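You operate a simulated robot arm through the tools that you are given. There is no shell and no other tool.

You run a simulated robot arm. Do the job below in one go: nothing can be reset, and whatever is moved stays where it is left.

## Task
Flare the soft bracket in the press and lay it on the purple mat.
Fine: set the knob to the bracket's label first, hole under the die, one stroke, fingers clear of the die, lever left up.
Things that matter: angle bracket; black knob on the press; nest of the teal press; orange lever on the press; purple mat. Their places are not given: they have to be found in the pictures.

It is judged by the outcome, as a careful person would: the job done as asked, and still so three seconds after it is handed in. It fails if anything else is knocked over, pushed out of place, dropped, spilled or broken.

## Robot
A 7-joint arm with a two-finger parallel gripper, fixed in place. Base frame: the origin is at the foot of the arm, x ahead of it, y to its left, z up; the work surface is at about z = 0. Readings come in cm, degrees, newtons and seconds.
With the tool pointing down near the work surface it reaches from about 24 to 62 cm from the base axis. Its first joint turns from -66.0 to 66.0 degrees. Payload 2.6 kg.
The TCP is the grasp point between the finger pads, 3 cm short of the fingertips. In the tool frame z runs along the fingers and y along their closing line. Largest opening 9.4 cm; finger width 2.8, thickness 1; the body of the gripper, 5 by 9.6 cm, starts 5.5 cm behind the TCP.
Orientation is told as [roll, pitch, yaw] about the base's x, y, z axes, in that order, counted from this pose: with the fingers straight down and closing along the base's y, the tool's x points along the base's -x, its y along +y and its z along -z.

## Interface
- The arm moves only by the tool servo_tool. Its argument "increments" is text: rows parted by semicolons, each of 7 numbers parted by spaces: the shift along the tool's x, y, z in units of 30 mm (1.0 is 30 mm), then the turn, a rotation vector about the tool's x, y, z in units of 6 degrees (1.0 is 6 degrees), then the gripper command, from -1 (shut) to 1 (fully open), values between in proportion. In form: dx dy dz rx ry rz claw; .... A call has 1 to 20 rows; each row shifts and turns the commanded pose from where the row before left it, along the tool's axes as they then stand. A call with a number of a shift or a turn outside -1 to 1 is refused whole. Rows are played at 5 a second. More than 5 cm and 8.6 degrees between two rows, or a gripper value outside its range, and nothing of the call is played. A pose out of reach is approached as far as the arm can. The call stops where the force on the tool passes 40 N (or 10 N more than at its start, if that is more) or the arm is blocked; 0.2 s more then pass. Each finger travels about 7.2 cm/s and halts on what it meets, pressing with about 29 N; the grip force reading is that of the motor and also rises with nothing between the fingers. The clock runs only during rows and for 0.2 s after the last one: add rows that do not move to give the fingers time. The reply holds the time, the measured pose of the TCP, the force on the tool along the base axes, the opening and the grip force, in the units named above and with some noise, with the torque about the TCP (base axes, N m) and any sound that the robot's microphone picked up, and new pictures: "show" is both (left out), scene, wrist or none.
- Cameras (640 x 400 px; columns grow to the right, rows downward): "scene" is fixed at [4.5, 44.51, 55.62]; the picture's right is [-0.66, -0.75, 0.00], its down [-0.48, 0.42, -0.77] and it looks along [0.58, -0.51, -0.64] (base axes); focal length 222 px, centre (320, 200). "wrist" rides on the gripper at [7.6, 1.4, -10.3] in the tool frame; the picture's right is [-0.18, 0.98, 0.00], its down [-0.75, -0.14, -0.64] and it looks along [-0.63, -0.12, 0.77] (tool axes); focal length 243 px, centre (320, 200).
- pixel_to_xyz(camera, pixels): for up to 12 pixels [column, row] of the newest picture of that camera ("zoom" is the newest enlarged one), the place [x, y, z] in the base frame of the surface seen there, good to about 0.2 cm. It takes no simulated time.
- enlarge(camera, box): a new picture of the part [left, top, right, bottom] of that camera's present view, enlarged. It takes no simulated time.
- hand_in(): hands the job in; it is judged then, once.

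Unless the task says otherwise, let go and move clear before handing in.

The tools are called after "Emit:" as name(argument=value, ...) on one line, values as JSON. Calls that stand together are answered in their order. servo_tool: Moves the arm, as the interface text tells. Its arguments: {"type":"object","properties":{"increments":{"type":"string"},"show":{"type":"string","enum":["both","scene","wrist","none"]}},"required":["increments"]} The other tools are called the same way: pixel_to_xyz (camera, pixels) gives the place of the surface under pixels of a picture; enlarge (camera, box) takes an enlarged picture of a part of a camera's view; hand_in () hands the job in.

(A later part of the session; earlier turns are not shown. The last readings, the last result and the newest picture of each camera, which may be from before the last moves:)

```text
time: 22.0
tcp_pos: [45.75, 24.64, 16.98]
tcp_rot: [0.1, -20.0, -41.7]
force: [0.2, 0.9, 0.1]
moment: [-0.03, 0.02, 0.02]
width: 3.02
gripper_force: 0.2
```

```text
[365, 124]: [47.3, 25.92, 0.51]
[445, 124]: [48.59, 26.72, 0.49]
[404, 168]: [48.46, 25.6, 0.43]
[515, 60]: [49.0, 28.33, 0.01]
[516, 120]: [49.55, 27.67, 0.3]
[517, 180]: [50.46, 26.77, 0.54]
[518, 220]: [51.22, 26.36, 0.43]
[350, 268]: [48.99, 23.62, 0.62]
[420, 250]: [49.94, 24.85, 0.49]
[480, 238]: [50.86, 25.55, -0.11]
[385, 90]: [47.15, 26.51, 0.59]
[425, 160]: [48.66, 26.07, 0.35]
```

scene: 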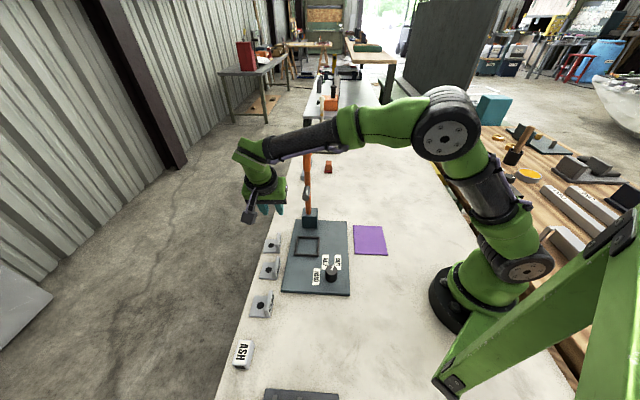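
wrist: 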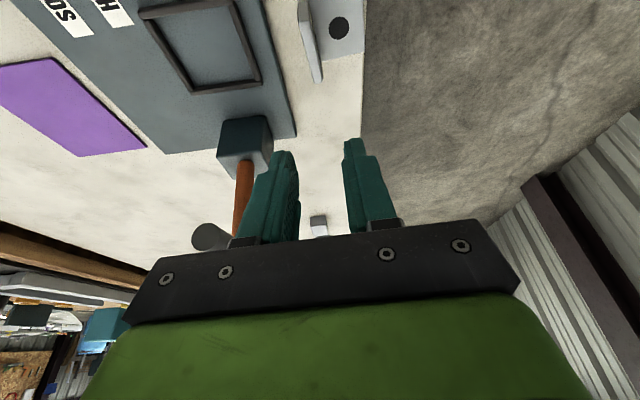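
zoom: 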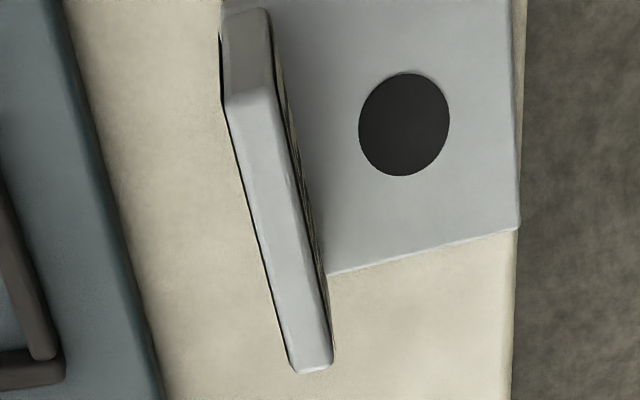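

Flange centre confirmed at about (46.2,24.4), angle within 1° of the tool yaw. I'll descend 10 cm vertically (tilted tool) and check alignment.

Emit:
servo_tool(increments="0.228 0.04 0.627 0 0 0 -0.36; 0.228 0 0.627 0 0 0 -0.36; 0.228 0 0.627 0 0 0 -0.36; 0.228 0 0.627 0 0 0 -0.36; 0.228 0 0.627 0 0 0 -0.36; 0 0 0 0 0 0 -0.36; 0 0 0 0 0 0 -0.36")

Emit:
enlarge(camera="wrist", box=[250, 90, 390, 220])

Emit:
enlarge(camera="scene", box=[220, 180, 320, 270])

```text
time: 23.6
tcp_pos: [45.83, 24.83, 7.04]
tcp_rot: [0.1, -20.0, -41.7]
force: [-0.1, 0.5, 0.2]
moment: [-0.03, 0.0, 0.01]
width: 2.99
gripper_force: 0.1
```

scene: 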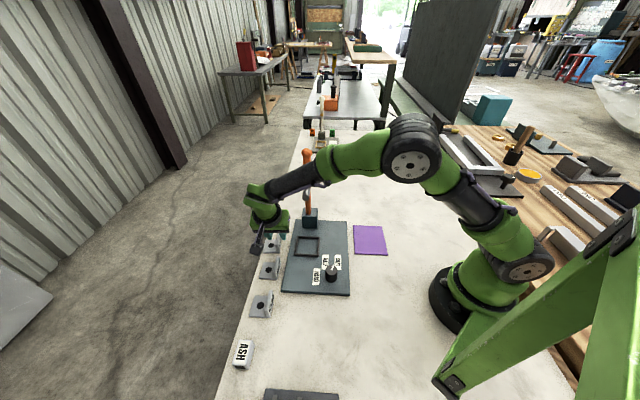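
wrist: 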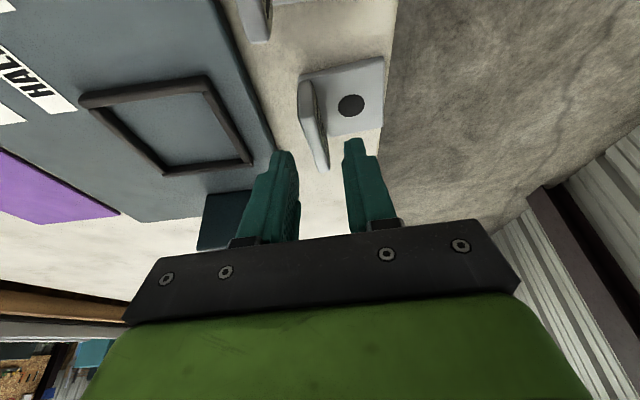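

```text
3.08 times, centred on (320, 155) of wrist
```

zoom: 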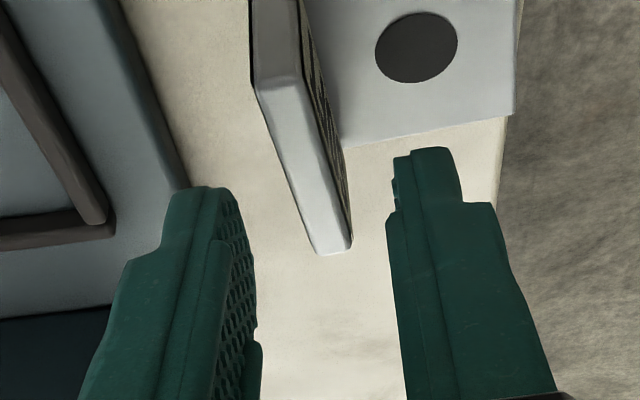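

```text
4.44 times, centred on (270, 225) of scene
```

zoom: 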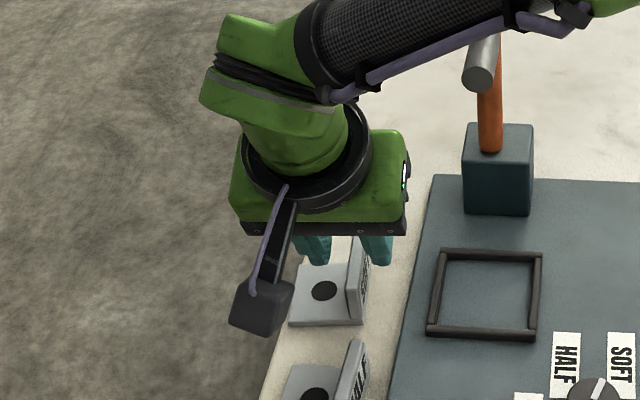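

The flange lies between the open fingers. I'll verify forearm clearance to the lever before descending further.

Emit:
pixel_to_xyz(camera="scene", pixels=[[320, 175], [305, 180], [290, 185], [308, 155], [322, 183], [335, 165], [310, 190], [255, 190]])

```text
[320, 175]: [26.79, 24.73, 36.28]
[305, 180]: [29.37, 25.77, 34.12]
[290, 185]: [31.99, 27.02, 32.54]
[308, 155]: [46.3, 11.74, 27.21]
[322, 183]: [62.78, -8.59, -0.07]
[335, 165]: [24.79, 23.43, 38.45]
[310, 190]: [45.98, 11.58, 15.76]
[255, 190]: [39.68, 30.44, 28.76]
```

Clear. I'll descend to TCP z≈4.6 and close on the flange.

Emit:
servo_tool(increments="0.139 0 0.382 0 0 0 -0.36; 0.139 0 0.382 0 0 0 -0.36; 0 0 0 0 0 0 -0.36; 0 0 0 0 0 0 -0.36")

Emit:
enlarge(camera="wrist", box=[250, 90, 390, 220])

```text
time: 24.6
tcp_pos: [45.97, 24.86, 4.47]
tcp_rot: [0.2, -20.0, -41.7]
force: [0.7, -0.4, -1.0]
moment: [0.02, 0.0, -0.04]
width: 3.02
gripper_force: 0.0
```

scene: 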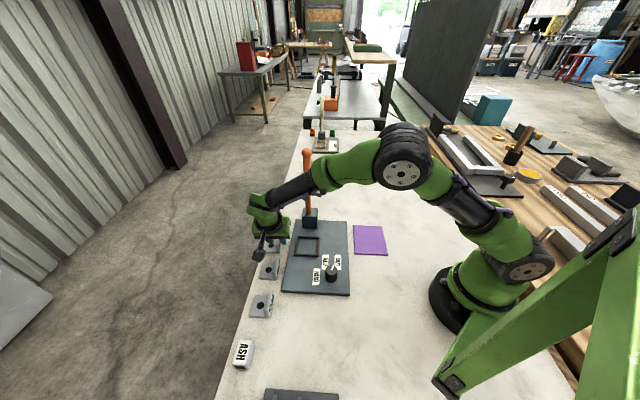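
wrist: 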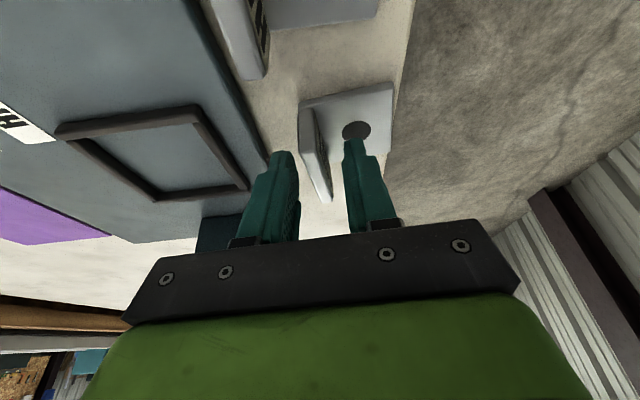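

```text
3.08 times, centred on (320, 155) of wrist
```

zoom: 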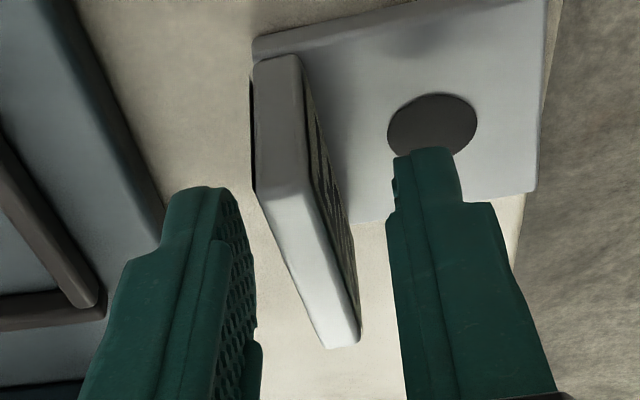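

TCP is about 0.2 cm toward the foot side of the flange; I'll correct that and close.

Emit:
servo_tool(increments="0 -0.067 0 0 0 0 -0.36; 0 0 0 0 0 0 -0.5; 0 0 0 0 0 0 -0.65; 0 0 0 0 0 0 -0.8; 0 0 0 0 0 0 -1; 0 0 0 0 0 0 -1; 0 0 0 0 0 0 -1")

Emit:
enlarge(camera="wrist", box=[250, 90, 390, 220])

```text
time: 26.2
tcp_pos: [45.94, 24.6, 4.59]
tcp_rot: [0.2, -19.9, -41.8]
force: [-0.3, -0.1, 8.5]
moment: [0.05, 0.05, 0.05]
width: 0.82
gripper_force: 28.8
```

scene: 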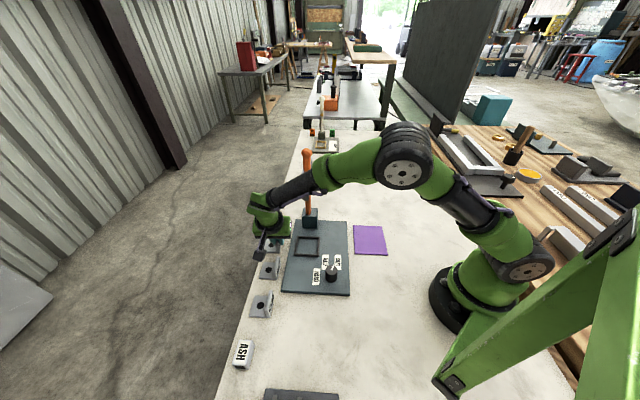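
wrist: 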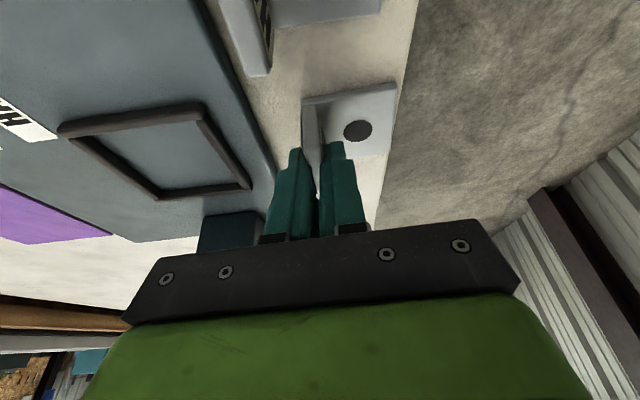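

```text
3.08 times, centred on (320, 155) of wrist
```

zoom: 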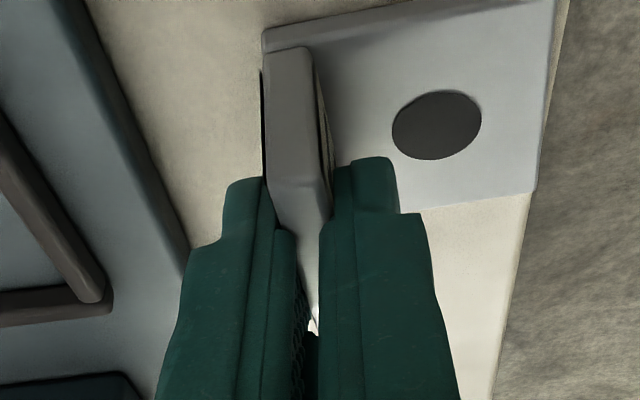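

The flange is gripped (width 0.82, 29 N). I'll lift 8 cm straight up and check the hold.

Emit:
servo_tool(increments="-0.114 0 -0.314 0 0 0 -1; -0.228 0 -0.627 0 0 0 -1; -0.228 0 -0.627 0 0 0 -1; -0.228 0 -0.627 0 0 0 -1; -0.114 0 -0.314 0 0 0 -1; 0 0 0 0 0 0 -1")

Emit:
enlarge(camera="wrist", box=[250, 90, 390, 220])

Emit:
enlarge(camera="scene", box=[220, 170, 320, 270])

```text
time: 27.6
tcp_pos: [45.76, 24.47, 12.67]
tcp_rot: [0.1, -20.1, -41.6]
force: [0.1, -0.1, -0.4]
moment: [-0.02, 0.02, -0.02]
width: 0.0
gripper_force: 29.4
```

scene: 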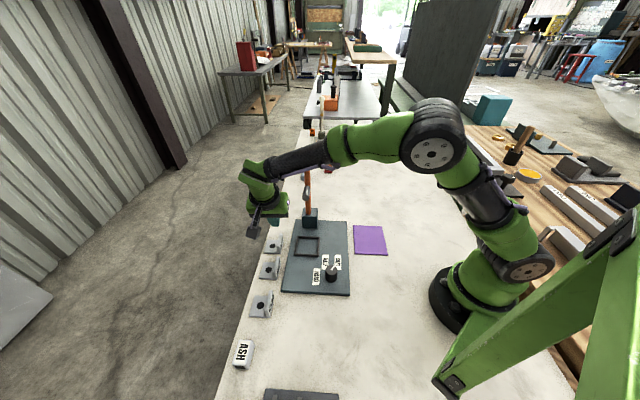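
wrist: 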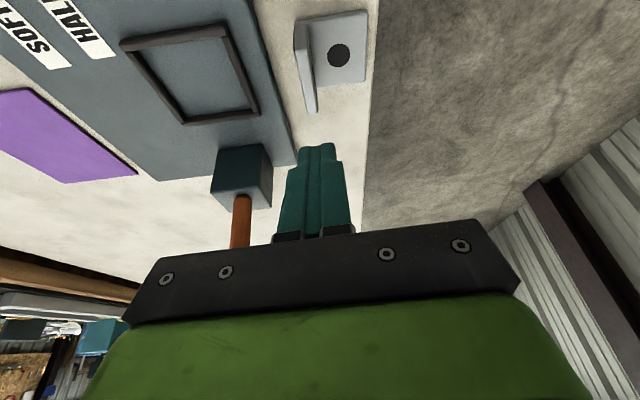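

```text
3.08 times, centred on (320, 155) of wrist
```

zoom: 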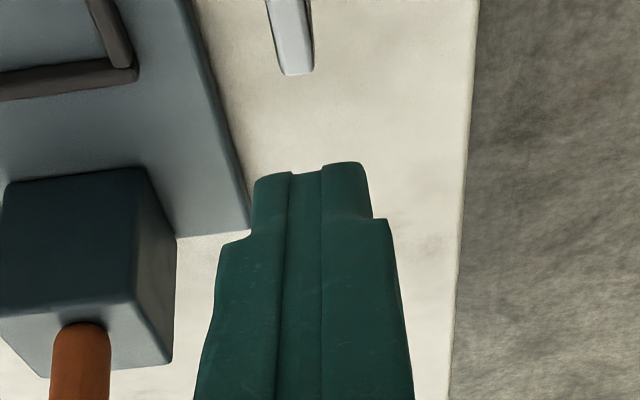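

```text
4.00 times, centred on (270, 220) of scene
```

zoom: 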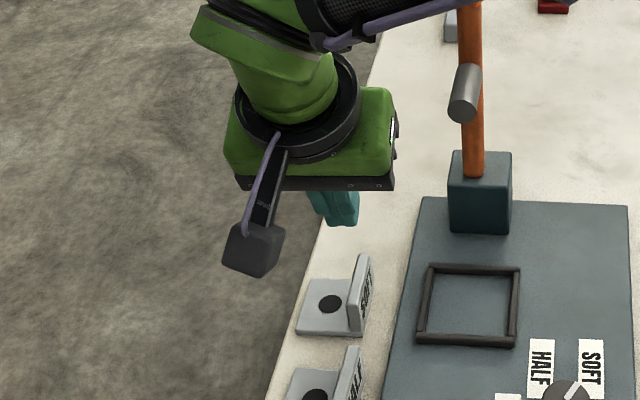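

The readings show width 0.0 — the flange slipped out of the fingertips and the bracket stayed on the table. I'll look at the bracket's present state.

Emit:
enlarge(camera="wrist", box=[270, 0, 380, 130])

Emit:
enlarge(camera="scene", box=[255, 225, 295, 260])

```text
3.08 times, centred on (325, 65) of wrist
```

zoom: 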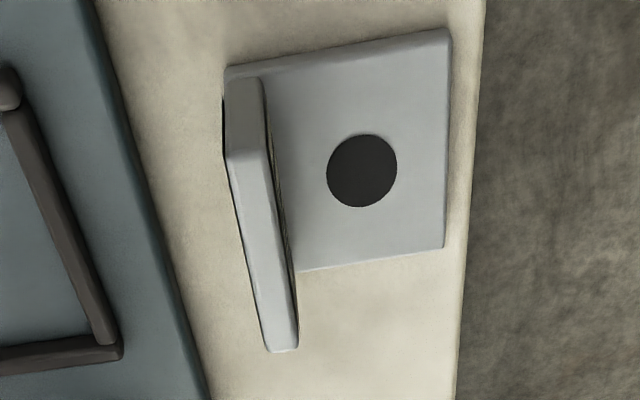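

```text
11.43 times, centred on (275, 242) of scene
```

zoom: 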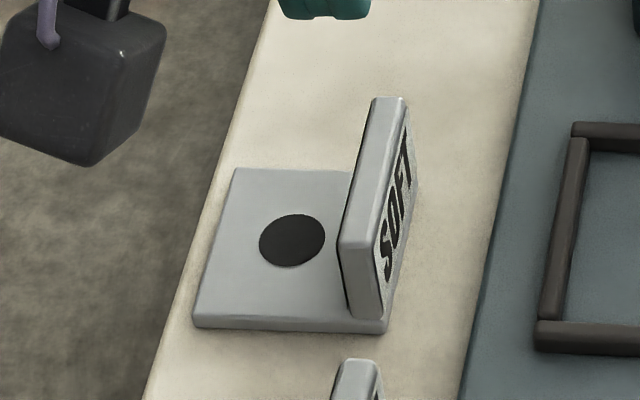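

The bracket still stands in place; a vertical force of 8.5 N at closing suggests the fingertip met the inner corner of the bracket, so the flange was only wedged at the tips. I'll re-measure the flange and grip a little higher this time.

Emit:
enlarge(camera="wrist", box=[280, 0, 380, 120])

```text
3.33 times, centred on (330, 60) of wrist
```

zoom: 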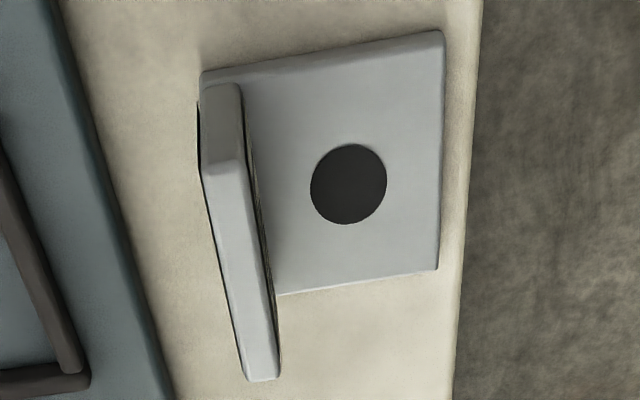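

Emit:
pixel_to_xyz(camera="zoom", pixels=[[224, 180], [230, 215], [238, 255], [245, 295], [252, 330], [260, 368], [208, 178], [247, 368], [240, 175], [274, 360], [348, 184], [348, 150]])

Emit:
pixel_to_xyz(camera="zoom", pixels=[[315, 184], [383, 184], [348, 220], [440, 50], [438, 120], [437, 190], [436, 250], [300, 288], [360, 279], [415, 272], [255, 210], [262, 250]])

```text
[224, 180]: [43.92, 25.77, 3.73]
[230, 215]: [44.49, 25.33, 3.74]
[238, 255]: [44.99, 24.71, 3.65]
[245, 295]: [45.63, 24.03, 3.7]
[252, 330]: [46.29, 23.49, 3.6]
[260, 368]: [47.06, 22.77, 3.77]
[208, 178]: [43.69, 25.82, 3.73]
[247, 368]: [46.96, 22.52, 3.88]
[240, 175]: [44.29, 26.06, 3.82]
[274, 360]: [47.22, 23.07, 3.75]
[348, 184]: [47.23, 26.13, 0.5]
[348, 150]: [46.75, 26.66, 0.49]
```

```text
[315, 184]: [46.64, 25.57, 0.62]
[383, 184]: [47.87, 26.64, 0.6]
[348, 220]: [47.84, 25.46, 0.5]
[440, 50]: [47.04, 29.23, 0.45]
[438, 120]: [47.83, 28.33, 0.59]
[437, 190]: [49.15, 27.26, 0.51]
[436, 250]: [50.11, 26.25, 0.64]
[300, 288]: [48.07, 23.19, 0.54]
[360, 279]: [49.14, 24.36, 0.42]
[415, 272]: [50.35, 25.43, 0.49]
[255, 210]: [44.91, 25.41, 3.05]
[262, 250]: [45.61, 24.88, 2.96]
```

The bracket is now centred at flange (45.5,24.27), normal about 45.8°, still upright on the table. I'll reopen, realign (yaw -44.2°, tilt 12°) for deeper engagement and descend part-way.

Emit:
servo_tool(increments="0 0 0 0.148 0 0.407 -0.6; 0 0 0 0 0.667 0 -0.36; 0 0 0 0 0.667 0 -0.36; 0.114 -0.11 -0.024 0 0 0 -0.36; 0.143 0 0.673 0 0 0 -0.36; 0.143 0 0.673 0 0 0 -0.36; 0.143 0 0.673 0 0 0 -0.36; 0 0 0 0 0 0 -0.36; 0 0 0 0 0 0 -0.36")

Emit:
enlarge(camera="wrist", box=[250, 60, 390, 220])

```text
time: 29.6
tcp_pos: [45.28, 24.62, 6.35]
tcp_rot: [0.1, -12.0, -44.3]
force: [0.0, -1.4, -0.1]
moment: [0.02, -0.02, -0.01]
width: 3.02
gripper_force: 0.1
```

scene: 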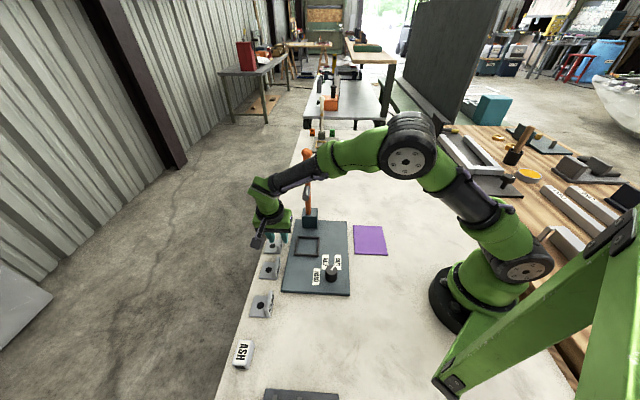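
wrist: 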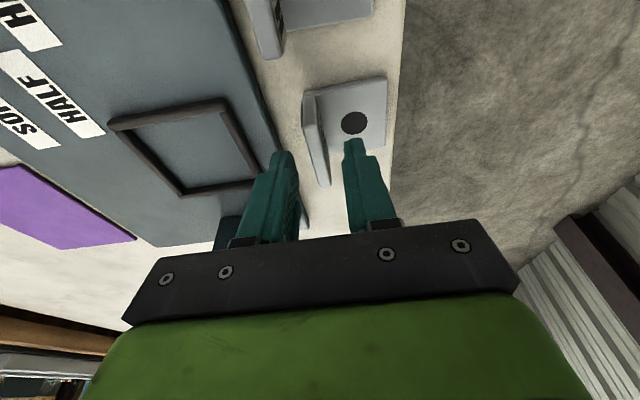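

```text
2.50 times, centred on (320, 140) of wrist
```

zoom: 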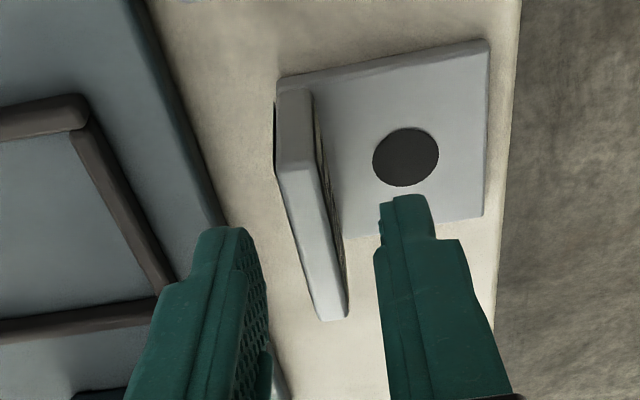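

Aligned. I'll descend to TCP z≈4.15, close gently and read forces before lifting.

Emit:
servo_tool(increments="0.077 -0.03 0.36 0 0 0 -0.36; 0.077 0 0.36 0 0 0 -0.36; 0 0 0 0 0 0 -0.36; 0 0 0 0 0 0 -0.36", show="none")

Emit:
servo_tool(increments="0 0 0 0 0 0 -0.5; 0 0 0 0 0 0 -0.65; 0 0 0 0 0 0 -0.75; 0 0 0 0 0 0 -0.8; 0 0 0 0 0 0 -0.9; 0 0 0 0 0 0 -1; 0 0 0 0 0 0 -1; 0 0 0 0 0 0 -1")

Emit:
enlarge(camera="wrist", box=[250, 90, 390, 220])

```text
time: 30.6
tcp_pos: [45.23, 24.5, 4.15]
tcp_rot: [0.0, -11.9, -44.3]
force: [0.1, 0.2, 0.2]
moment: [0.0, -0.01, 0.02]
width: 3.02
gripper_force: 0.0
```

```text
time: 32.4
tcp_pos: [45.28, 24.58, 4.09]
tcp_rot: [0.2, -12.0, -44.3]
force: [0.4, 0.2, -0.1]
moment: [-0.02, -0.01, -0.01]
width: 1.24
gripper_force: 28.6
```

scene: 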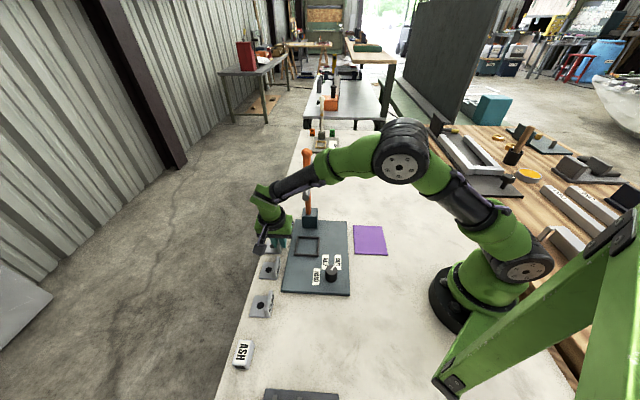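
wrist: 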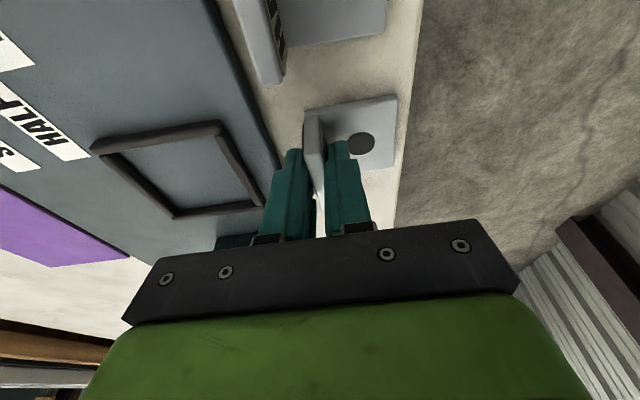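

```text
3.08 times, centred on (320, 155) of wrist
```

zoom: 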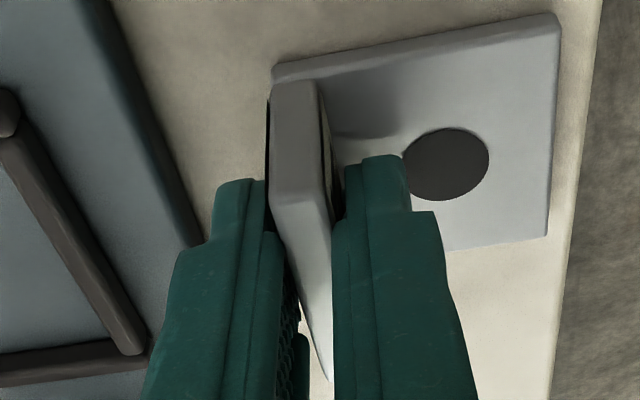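

This time width is 1.24 with no vertical push-off force, so the grip is on the flat of the pads. I'll lift slowly by 1 cm and check.

Emit:
servo_tool(increments="-0.014 0 -0.065 0 0 0 -1; -0.014 0 -0.065 0 0 0 -1; -0.014 0 -0.065 0 0 0 -1; -0.014 0 -0.065 0 0 0 -1; -0.014 0 -0.065 0 0 0 -1; 0 0 0 0 0 0 -1")

Emit:
enlarge(camera="wrist", box=[250, 90, 390, 220])

Emit:
enlarge(camera="scene", box=[240, 210, 300, 270])

```text
time: 33.8
tcp_pos: [45.14, 24.55, 5.07]
tcp_rot: [0.1, -11.9, -44.2]
force: [0.9, 0.7, -0.4]
moment: [0.02, 0.0, -0.04]
width: 1.23
gripper_force: 28.8
```

scene: 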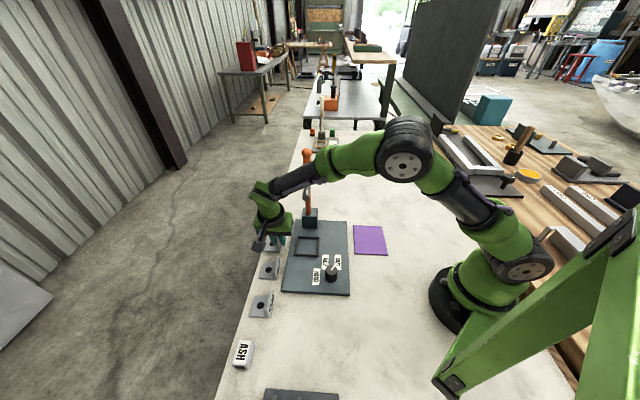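
wrist: 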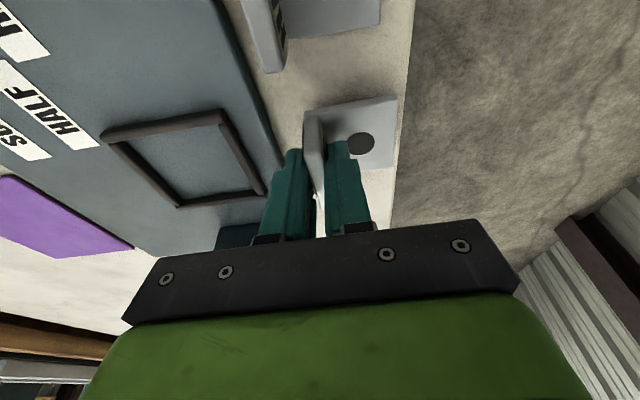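

```text
3.08 times, centred on (320, 155) of wrist
```

zoom: 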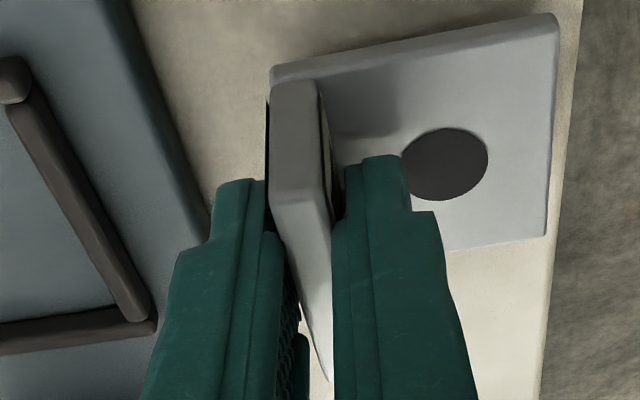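

```text
6.67 times, centred on (270, 240) of scene
```

zoom: 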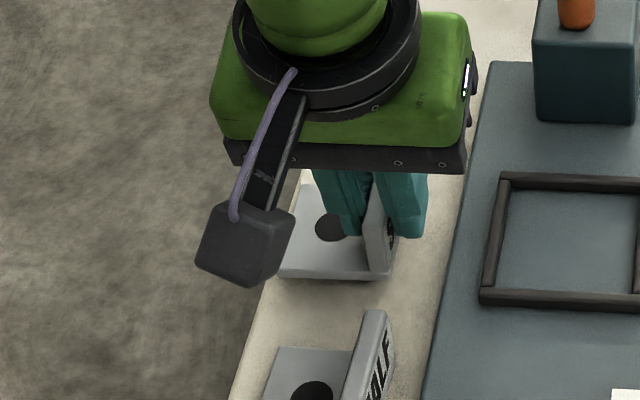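

The bracket lifts with the fingers (width 1.23 steady). I'll continue lifting slowly by about 6 cm.

Emit:
servo_tool(increments="-0.042 0 -0.196 0 0 0 -1; -0.042 0 -0.196 0 0 0 -1; -0.042 0 -0.196 0 0 0 -1; -0.042 0 -0.196 0 0 0 -1; -0.042 0 -0.196 0 0 0 -1; -0.042 0 -0.196 0 0 0 -1; -0.042 0 -0.196 0 0 0 -1; -0.042 0 -0.196 0 0 0 -1; -0.042 0 -0.196 0 0 0 -1; -0.042 0 -0.196 0 0 0 -1; 0 0 0 0 0 0 -1")

Emit:
enlarge(camera="wrist", box=[250, 90, 390, 220])

Emit:
enlarge(camera="scene", box=[240, 180, 340, 270])

```text
time: 36.2
tcp_pos: [45.31, 24.6, 11.1]
tcp_rot: [0.1, -12.0, -44.2]
force: [-0.5, -0.1, -1.0]
moment: [-0.01, 0.02, -0.02]
width: 1.22
gripper_force: 29.3
```

scene: 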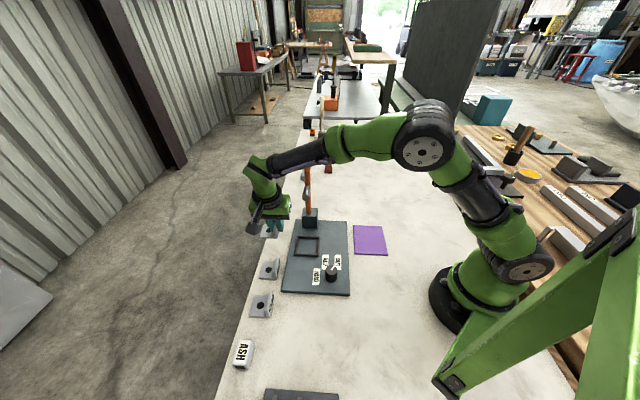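
wrist: 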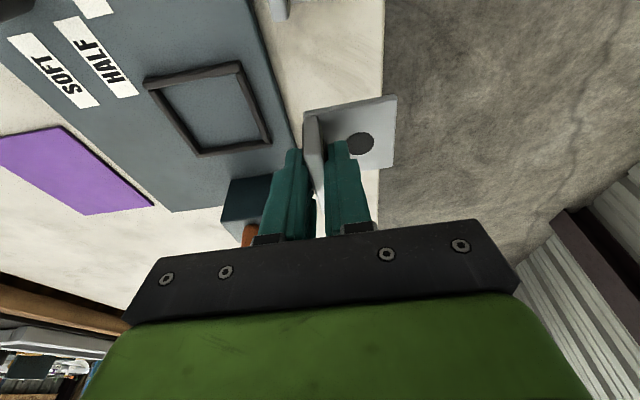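

```text
3.08 times, centred on (320, 155) of wrist
```

zoom: 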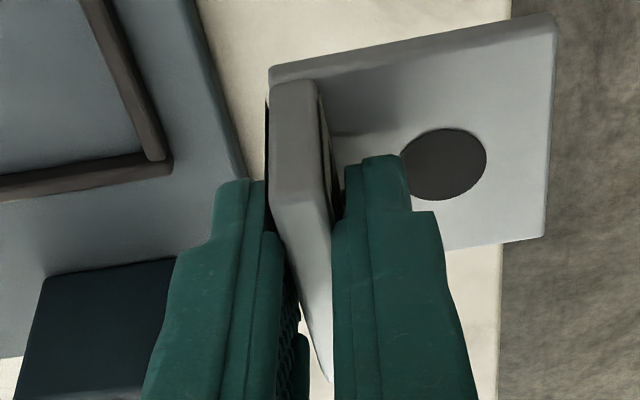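

```text
4.44 times, centred on (290, 225) of scene
```

zoom: 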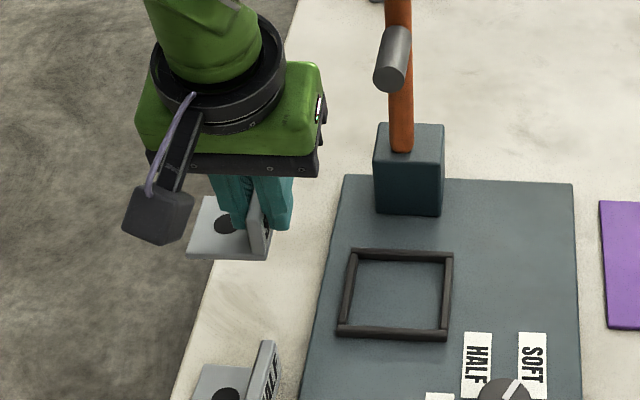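

The bracket is held firmly. I'll measure the held hole, foot and flange relative to the TCP.

Emit:
enlarge(camera="wrist", box=[280, 80, 420, 200])

```text
3.33 times, centred on (350, 140) of wrist
```

zoom: 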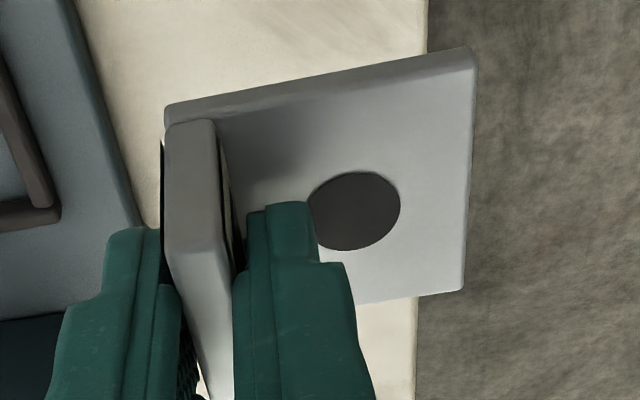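

Emit:
pixel_to_xyz(camera="zoom", pixels=[[355, 210], [355, 175], [398, 210], [355, 248], [470, 70], [470, 130], [466, 200], [462, 280], [370, 300], [430, 292], [195, 262], [200, 200]])

Emit:
pixel_to_xyz(camera="zoom", pixels=[[205, 280], [210, 310], [215, 345], [300, 100], [400, 80], [230, 120], [450, 230], [420, 120], [300, 150], [190, 150], [180, 255], [222, 250]])

```text
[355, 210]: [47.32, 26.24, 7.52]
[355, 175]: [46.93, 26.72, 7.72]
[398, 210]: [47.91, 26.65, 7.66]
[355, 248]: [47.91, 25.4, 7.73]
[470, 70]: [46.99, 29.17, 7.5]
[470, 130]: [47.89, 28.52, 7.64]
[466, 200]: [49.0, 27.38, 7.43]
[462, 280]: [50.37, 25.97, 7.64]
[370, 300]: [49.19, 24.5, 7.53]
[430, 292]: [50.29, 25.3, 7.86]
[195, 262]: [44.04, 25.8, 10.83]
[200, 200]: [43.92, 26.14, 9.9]
```

```text
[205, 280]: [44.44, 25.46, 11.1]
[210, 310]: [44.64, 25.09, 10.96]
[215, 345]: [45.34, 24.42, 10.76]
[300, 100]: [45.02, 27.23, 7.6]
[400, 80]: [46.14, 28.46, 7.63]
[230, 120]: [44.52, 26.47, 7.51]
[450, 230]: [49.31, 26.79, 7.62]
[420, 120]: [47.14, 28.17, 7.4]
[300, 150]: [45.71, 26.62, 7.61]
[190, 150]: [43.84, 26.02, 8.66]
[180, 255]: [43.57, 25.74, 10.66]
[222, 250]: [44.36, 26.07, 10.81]
```

The held bracket's hole is 2.54 cm beyond the TCP along the foot and its bottom 4.1 cm below. I'll align yaw to the nest (-45°) and carry it level to above the nest (TCP ≈ (37.6,17.2)).

Emit:
servo_tool(increments="0 0 0 0.035 0 0.163 -1; 0.01 -0.3 -0.002 0 0 0 -1; 0.01 -0.45 -0.002 0 0 0 -1; 0.01 -0.45 -0.002 0 0 0 -1; 0.01 -0.45 -0.002 0 0 0 -1; 0.01 -0.45 -0.002 0 0 0 -1; 0.01 -0.45 -0.002 0 0 0 -1; 0.01 -0.45 -0.002 0 0 0 -1; 0.01 -0.35 -0.002 0 0 0 -1; 0 -0.21 0 0 0 0 -1; 0 0 0 0 0 0 -1; 0 0 0 0 0 0 -1")

Emit:
enlarge(camera="scene", box=[260, 180, 360, 270])

Emit:
enlarge(camera="wrist", box=[250, 60, 420, 220])

```text
time: 38.8
tcp_pos: [37.37, 17.26, 11.4]
tcp_rot: [0.1, -12.1, -45.3]
force: [0.0, 0.1, -0.6]
moment: [0.02, 0.01, 0.03]
width: 1.26
gripper_force: 28.7
```

scene: 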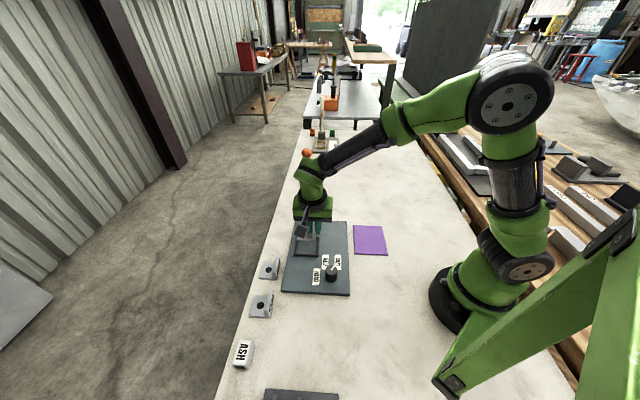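
wrist: 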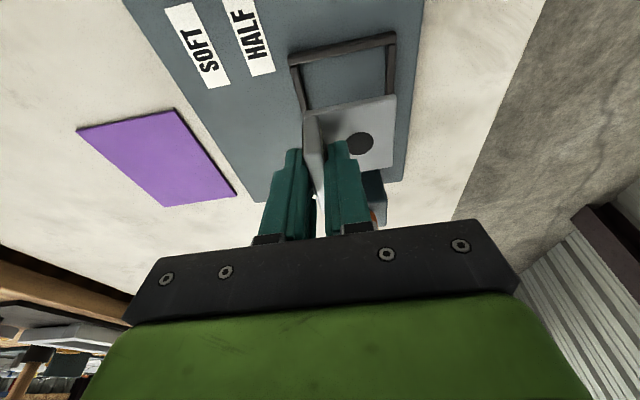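

```text
4.44 times, centred on (310, 225) of scene
```

zoom: 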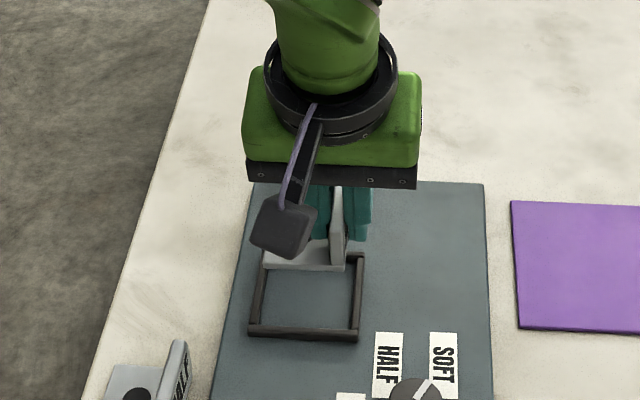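

```text
2.50 times, centred on (335, 140) of wrist
```

zoom: 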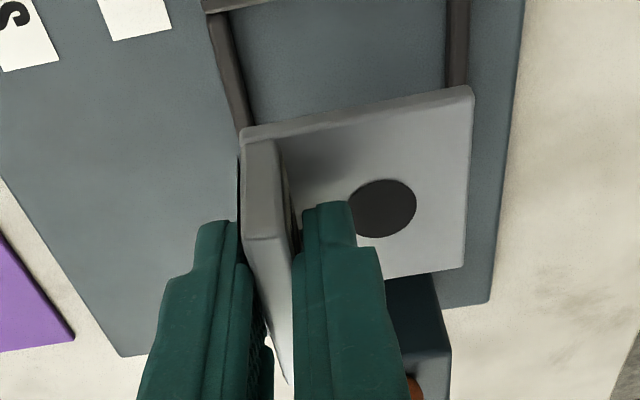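

The bracket hovers above the nest. I'll measure hole, foot edges and the visible nest bars from this view.

Emit:
pixel_to_xyz(camera="zoom", pixels=[[382, 208], [382, 182], [350, 208], [415, 208], [382, 236], [470, 110], [468, 170], [464, 255], [280, 128], [440, 92], [262, 240], [275, 300]])

Emit:
pixel_to_xyz(camera="wrist", pixels=[[297, 70], [304, 100], [293, 58], [340, 48], [391, 37], [391, 60], [390, 85], [292, 54], [396, 33], [300, 85], [385, 60], [310, 58]])

```text
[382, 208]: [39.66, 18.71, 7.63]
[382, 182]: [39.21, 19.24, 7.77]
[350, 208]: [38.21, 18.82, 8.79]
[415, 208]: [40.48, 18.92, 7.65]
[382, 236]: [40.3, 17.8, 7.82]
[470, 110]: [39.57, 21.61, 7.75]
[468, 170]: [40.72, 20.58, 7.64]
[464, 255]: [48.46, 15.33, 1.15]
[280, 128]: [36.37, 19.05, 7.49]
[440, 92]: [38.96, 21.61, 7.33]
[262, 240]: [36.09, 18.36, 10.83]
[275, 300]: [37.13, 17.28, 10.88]
```

```text
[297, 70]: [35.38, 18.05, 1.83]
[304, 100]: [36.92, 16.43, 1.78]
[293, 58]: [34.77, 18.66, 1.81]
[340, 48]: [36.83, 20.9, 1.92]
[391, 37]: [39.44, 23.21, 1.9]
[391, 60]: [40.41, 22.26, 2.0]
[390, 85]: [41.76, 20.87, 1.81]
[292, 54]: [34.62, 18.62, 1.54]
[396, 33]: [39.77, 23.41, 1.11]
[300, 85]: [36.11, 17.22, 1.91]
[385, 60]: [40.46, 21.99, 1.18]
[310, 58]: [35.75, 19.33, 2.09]
```

Hole is at (39.7,18.6) versus target (39.67,18.74), so only about 0.1 cm to correct. I'll lower to just above the nest bars and check again.

Emit:
servo_tool(increments="0.039 0.033 -0.008 0 0 0 -1; 0.0505 0 0.2375 0 0 0 -1; 0.0505 0 0.2375 0 0 0 -1; 0.0505 0 0.2375 0 0 0 -1; 0.0505 0 0.2375 0 0 0 -1; 0.0505 0 0.2375 0 0 0 -1; 0.0505 0 0.2375 0 0 0 -1; 0.0505 0 0.2375 0 0 0 -1; 0 0 0 0 0 0 -1; 0 0 0 0 0 0 -1")

Emit:
enlarge(camera="scene", box=[270, 190, 350, 270])

Emit:
enlarge(camera="wrist", box=[250, 60, 420, 220])

```text
time: 41.0
tcp_pos: [37.56, 17.34, 6.29]
tcp_rot: [0.0, -11.9, -45.5]
force: [-0.4, -0.4, -1.1]
moment: [-0.03, 0.0, 0.05]
width: 1.23
gripper_force: 29.4
```

scene: 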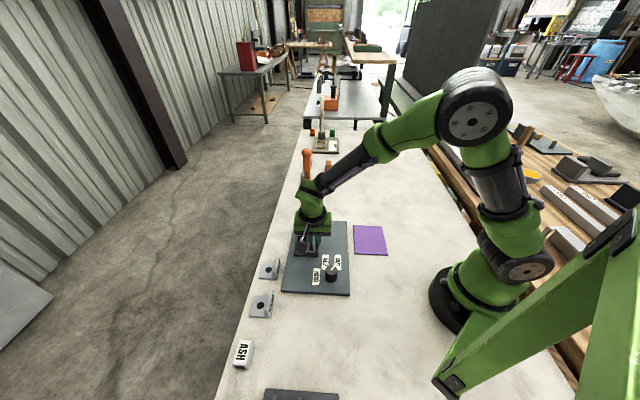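
wrist: 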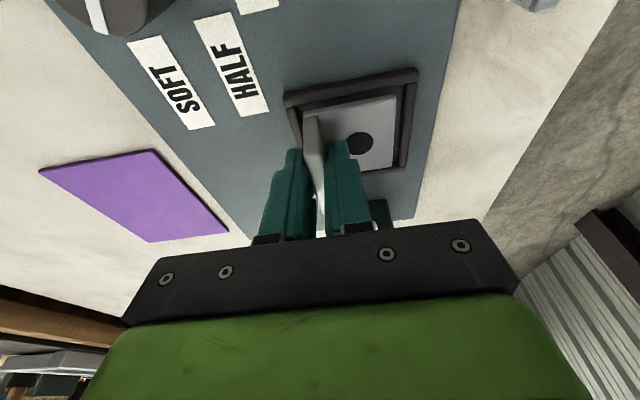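

```text
5.00 times, centred on (310, 230) of scene
```

zoom: 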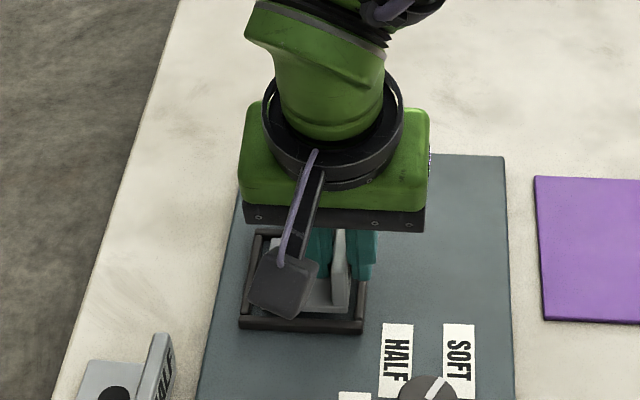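

```text
2.50 times, centred on (335, 140) of wrist
```

zoom: 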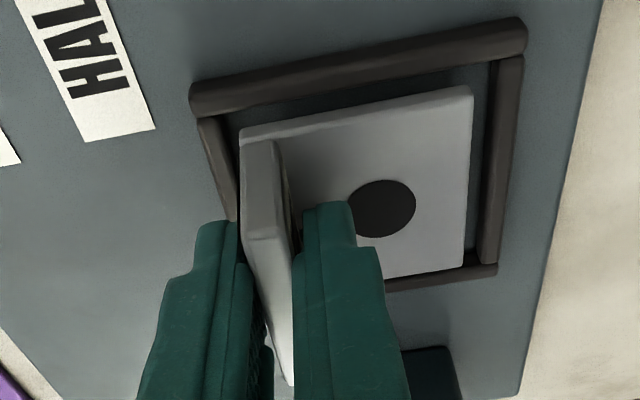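

The foot sits within the nest outline, slightly above it. I'll measure gaps once more before the last centimetre.

Emit:
pixel_to_xyz(camera="zoom", pixels=[[382, 182], [382, 236], [382, 208], [415, 208], [472, 110], [467, 180], [463, 245], [500, 150], [505, 90], [360, 65], [260, 85], [215, 160]])

Emit:
pixel_to_xyz(camera="zoom", pixels=[[430, 278], [470, 272], [350, 110], [280, 128], [440, 94], [265, 235], [275, 290], [420, 150], [300, 140], [480, 30], [493, 240], [205, 100]])

```text
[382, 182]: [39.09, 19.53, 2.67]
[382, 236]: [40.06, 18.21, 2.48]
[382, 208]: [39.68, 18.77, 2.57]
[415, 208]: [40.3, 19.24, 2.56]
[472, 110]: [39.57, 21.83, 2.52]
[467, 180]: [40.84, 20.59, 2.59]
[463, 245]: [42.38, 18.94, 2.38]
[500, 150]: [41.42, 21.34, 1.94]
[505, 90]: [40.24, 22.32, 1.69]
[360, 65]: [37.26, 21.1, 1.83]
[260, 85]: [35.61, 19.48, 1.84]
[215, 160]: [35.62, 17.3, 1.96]
```

```text
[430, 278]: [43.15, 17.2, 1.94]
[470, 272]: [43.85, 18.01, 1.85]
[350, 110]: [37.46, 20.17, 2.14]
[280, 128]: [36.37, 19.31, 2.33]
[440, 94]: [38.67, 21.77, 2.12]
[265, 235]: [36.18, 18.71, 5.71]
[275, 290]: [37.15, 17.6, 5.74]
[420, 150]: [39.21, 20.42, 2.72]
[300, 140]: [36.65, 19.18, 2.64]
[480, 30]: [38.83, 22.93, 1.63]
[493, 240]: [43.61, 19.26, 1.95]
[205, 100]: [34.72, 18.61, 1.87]
```

Hole at (39.63,18.8), centred in the nest within 0.1 cm. I'll lower the last 0.9 cm in small steps and watch the force.

Emit:
servo_tool(increments="-0.02 0 0.075 0 0 0 -1; 0.016 0 0.075 0 0 0 -1; 0.016 0 0.075 0 0 0 -1; 0.012 0 0.05 0 0 0 -1; 0 0 0 0 0 0 -1; 0 0 0 0 0 0 -1")

Emit:
enlarge(camera="wrist", box=[250, 60, 420, 220])

```text
time: 42.4
tcp_pos: [37.51, 17.27, 5.5]
tcp_rot: [0.1, -12.0, -45.4]
force: [-0.9, 0.9, -0.5]
moment: [0.02, 0.03, -0.02]
width: 1.25
gripper_force: 28.9
```

scene: 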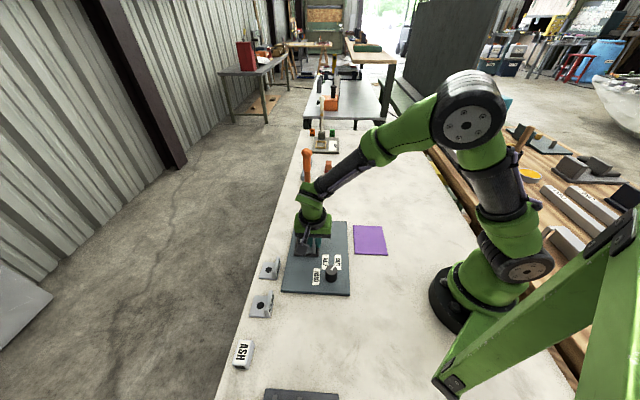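
wrist: 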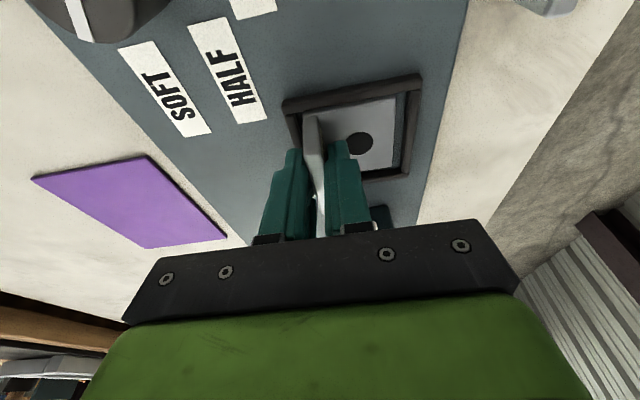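

```text
2.50 times, centred on (335, 140) of wrist
```

zoom: 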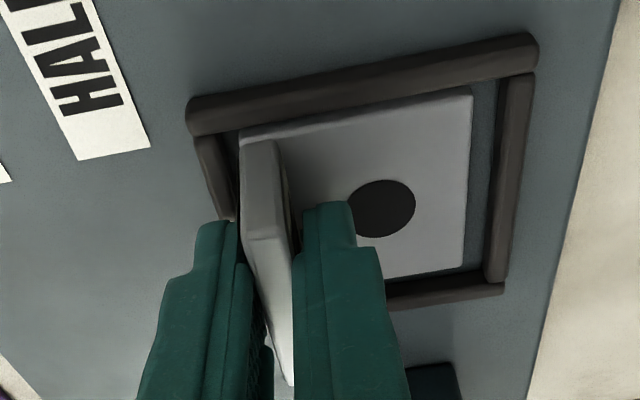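

No contact yet at z=5.5. I'll continue in 1 mm steps.

Emit:
servo_tool(increments="0.007 0 0.033 0 0 0 -1; 0.007 0 0.033 0 0 0 -1; 0 0 0 0 0 0 -1", show="none")

Emit:
servo_tool(increments="0.007 0 0.033 0 0 0 -1; 0 0 0 0 0 0 -1", show="none")

```text
time: 43.2
tcp_pos: [37.63, 17.19, 5.38]
tcp_rot: [0.2, -11.9, -45.2]
force: [-5.6, -1.0, 20.2]
moment: [0.1, 0.09, 0.09]
width: 1.25
gripper_force: 28.9
```

```text
time: 43.8
tcp_pos: [37.59, 17.2, 5.32]
tcp_rot: [0.3, -11.8, -45.4]
force: [-6.4, -1.9, 35.7]
moment: [-0.01, 0.56, -0.05]
width: 1.22
gripper_force: 29.1
```

Contact: 35 N upward. I'll back off slightly and look.

Emit:
servo_tool(increments="-0.008 0 -0.04 0 0 0 -1; 0 0 0 0 0 0 -1")

Emit:
enlarge(camera="wrist", box=[250, 60, 420, 220])

Emit:
enlarge(camera="scene", box=[280, 215, 340, 265])

```text
time: 44.4
tcp_pos: [37.53, 17.32, 5.22]
tcp_rot: [0.3, -12.1, -45.3]
force: [-1.0, 1.4, 25.8]
moment: [0.04, 0.29, -0.28]
width: 1.2
gripper_force: 29.3
```

scene: 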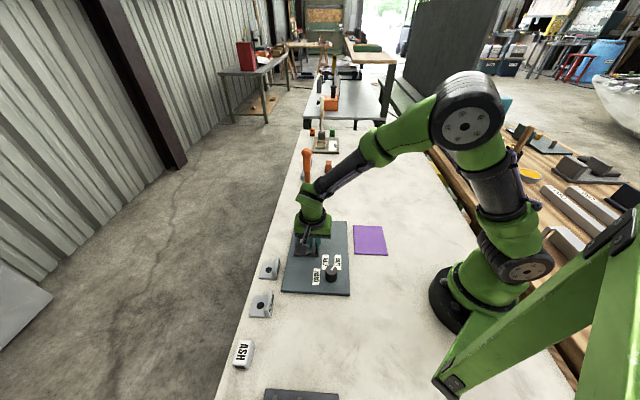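
wrist: 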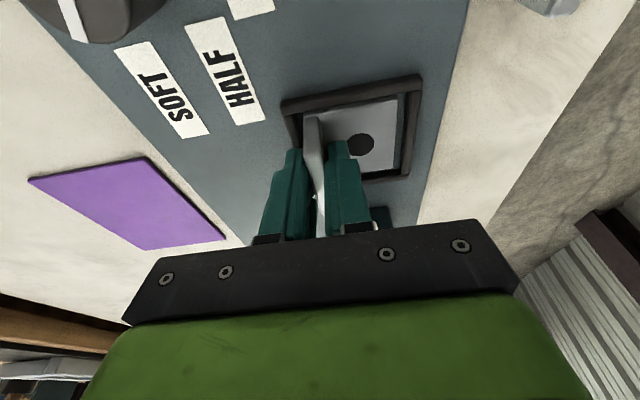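

```text
2.50 times, centred on (335, 140) of wrist
```

zoom: 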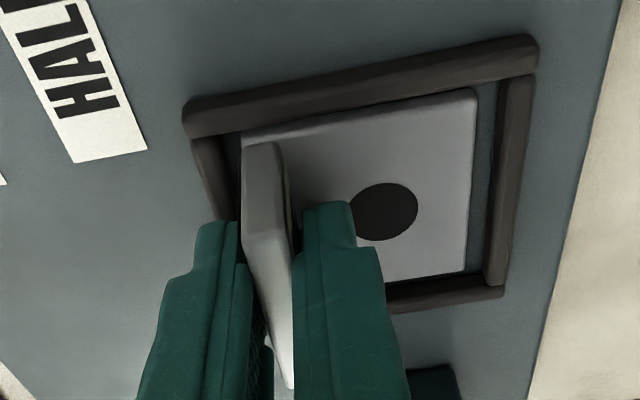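

```text
8.00 times, centred on (310, 240) of scene
```

zoom: 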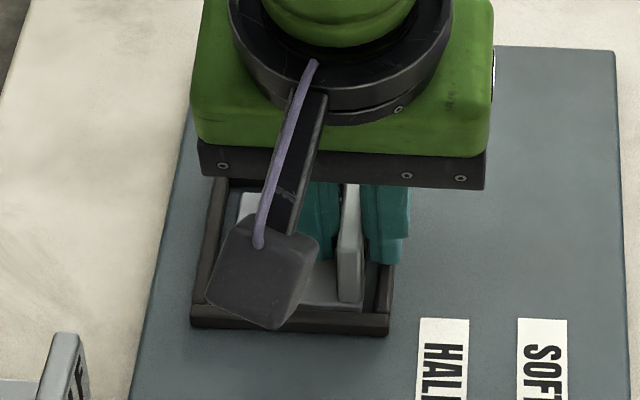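

The foot is down in the nest. There's still 26 N of downward press, so I'll ease up 2 mm before releasing.

Emit:
servo_tool(increments="-0.01 0 -0.049 0 0 0 -1; 0 0 0 0 0 0 -1", show="none")

```text
time: 45.0
tcp_pos: [37.58, 17.22, 5.24]
tcp_rot: [-0.1, -11.9, -45.2]
force: [0.3, 1.9, 6.3]
moment: [0.09, -0.05, 0.02]
width: 1.23
gripper_force: 28.4
```

Force is down to 6 N. I'll open the fingers gently to 2.4 cm.

Emit:
servo_tool(increments="0 0 0 0 0 0 -0.65; 0 0 0 0 0 0 -0.55; 0 0 0 0 0 0 -0.5; 0 0 0 0 0 0 -0.5")

Emit:
enlarge(camera="wrist", box=[250, 60, 420, 220])

```text
time: 46.0
tcp_pos: [37.55, 17.23, 5.32]
tcp_rot: [0.0, -12.0, -45.3]
force: [0.2, 0.4, 0.4]
moment: [-0.01, -0.02, 0.0]
width: 2.35
gripper_force: 0.1
```

scene: 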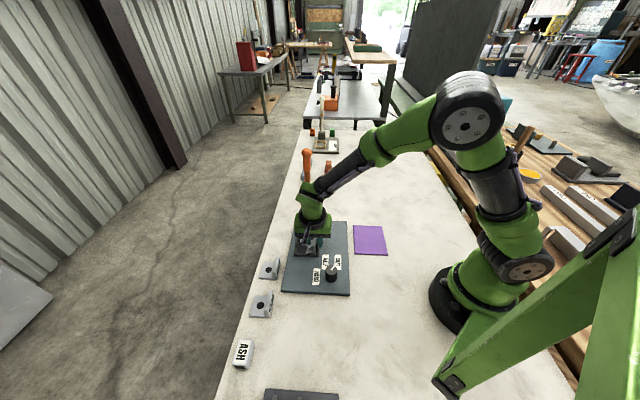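
wrist: 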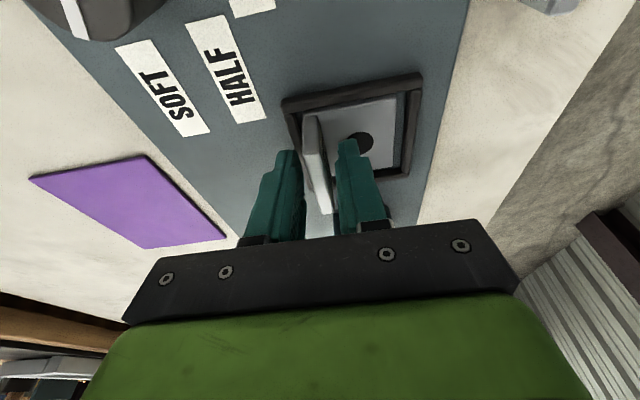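

```text
2.50 times, centred on (335, 140) of wrist
```

zoom: 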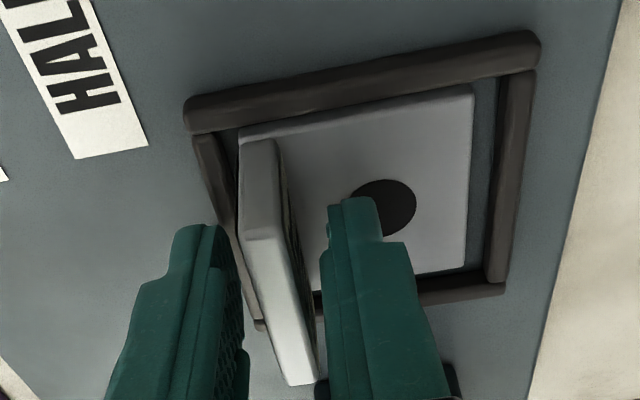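

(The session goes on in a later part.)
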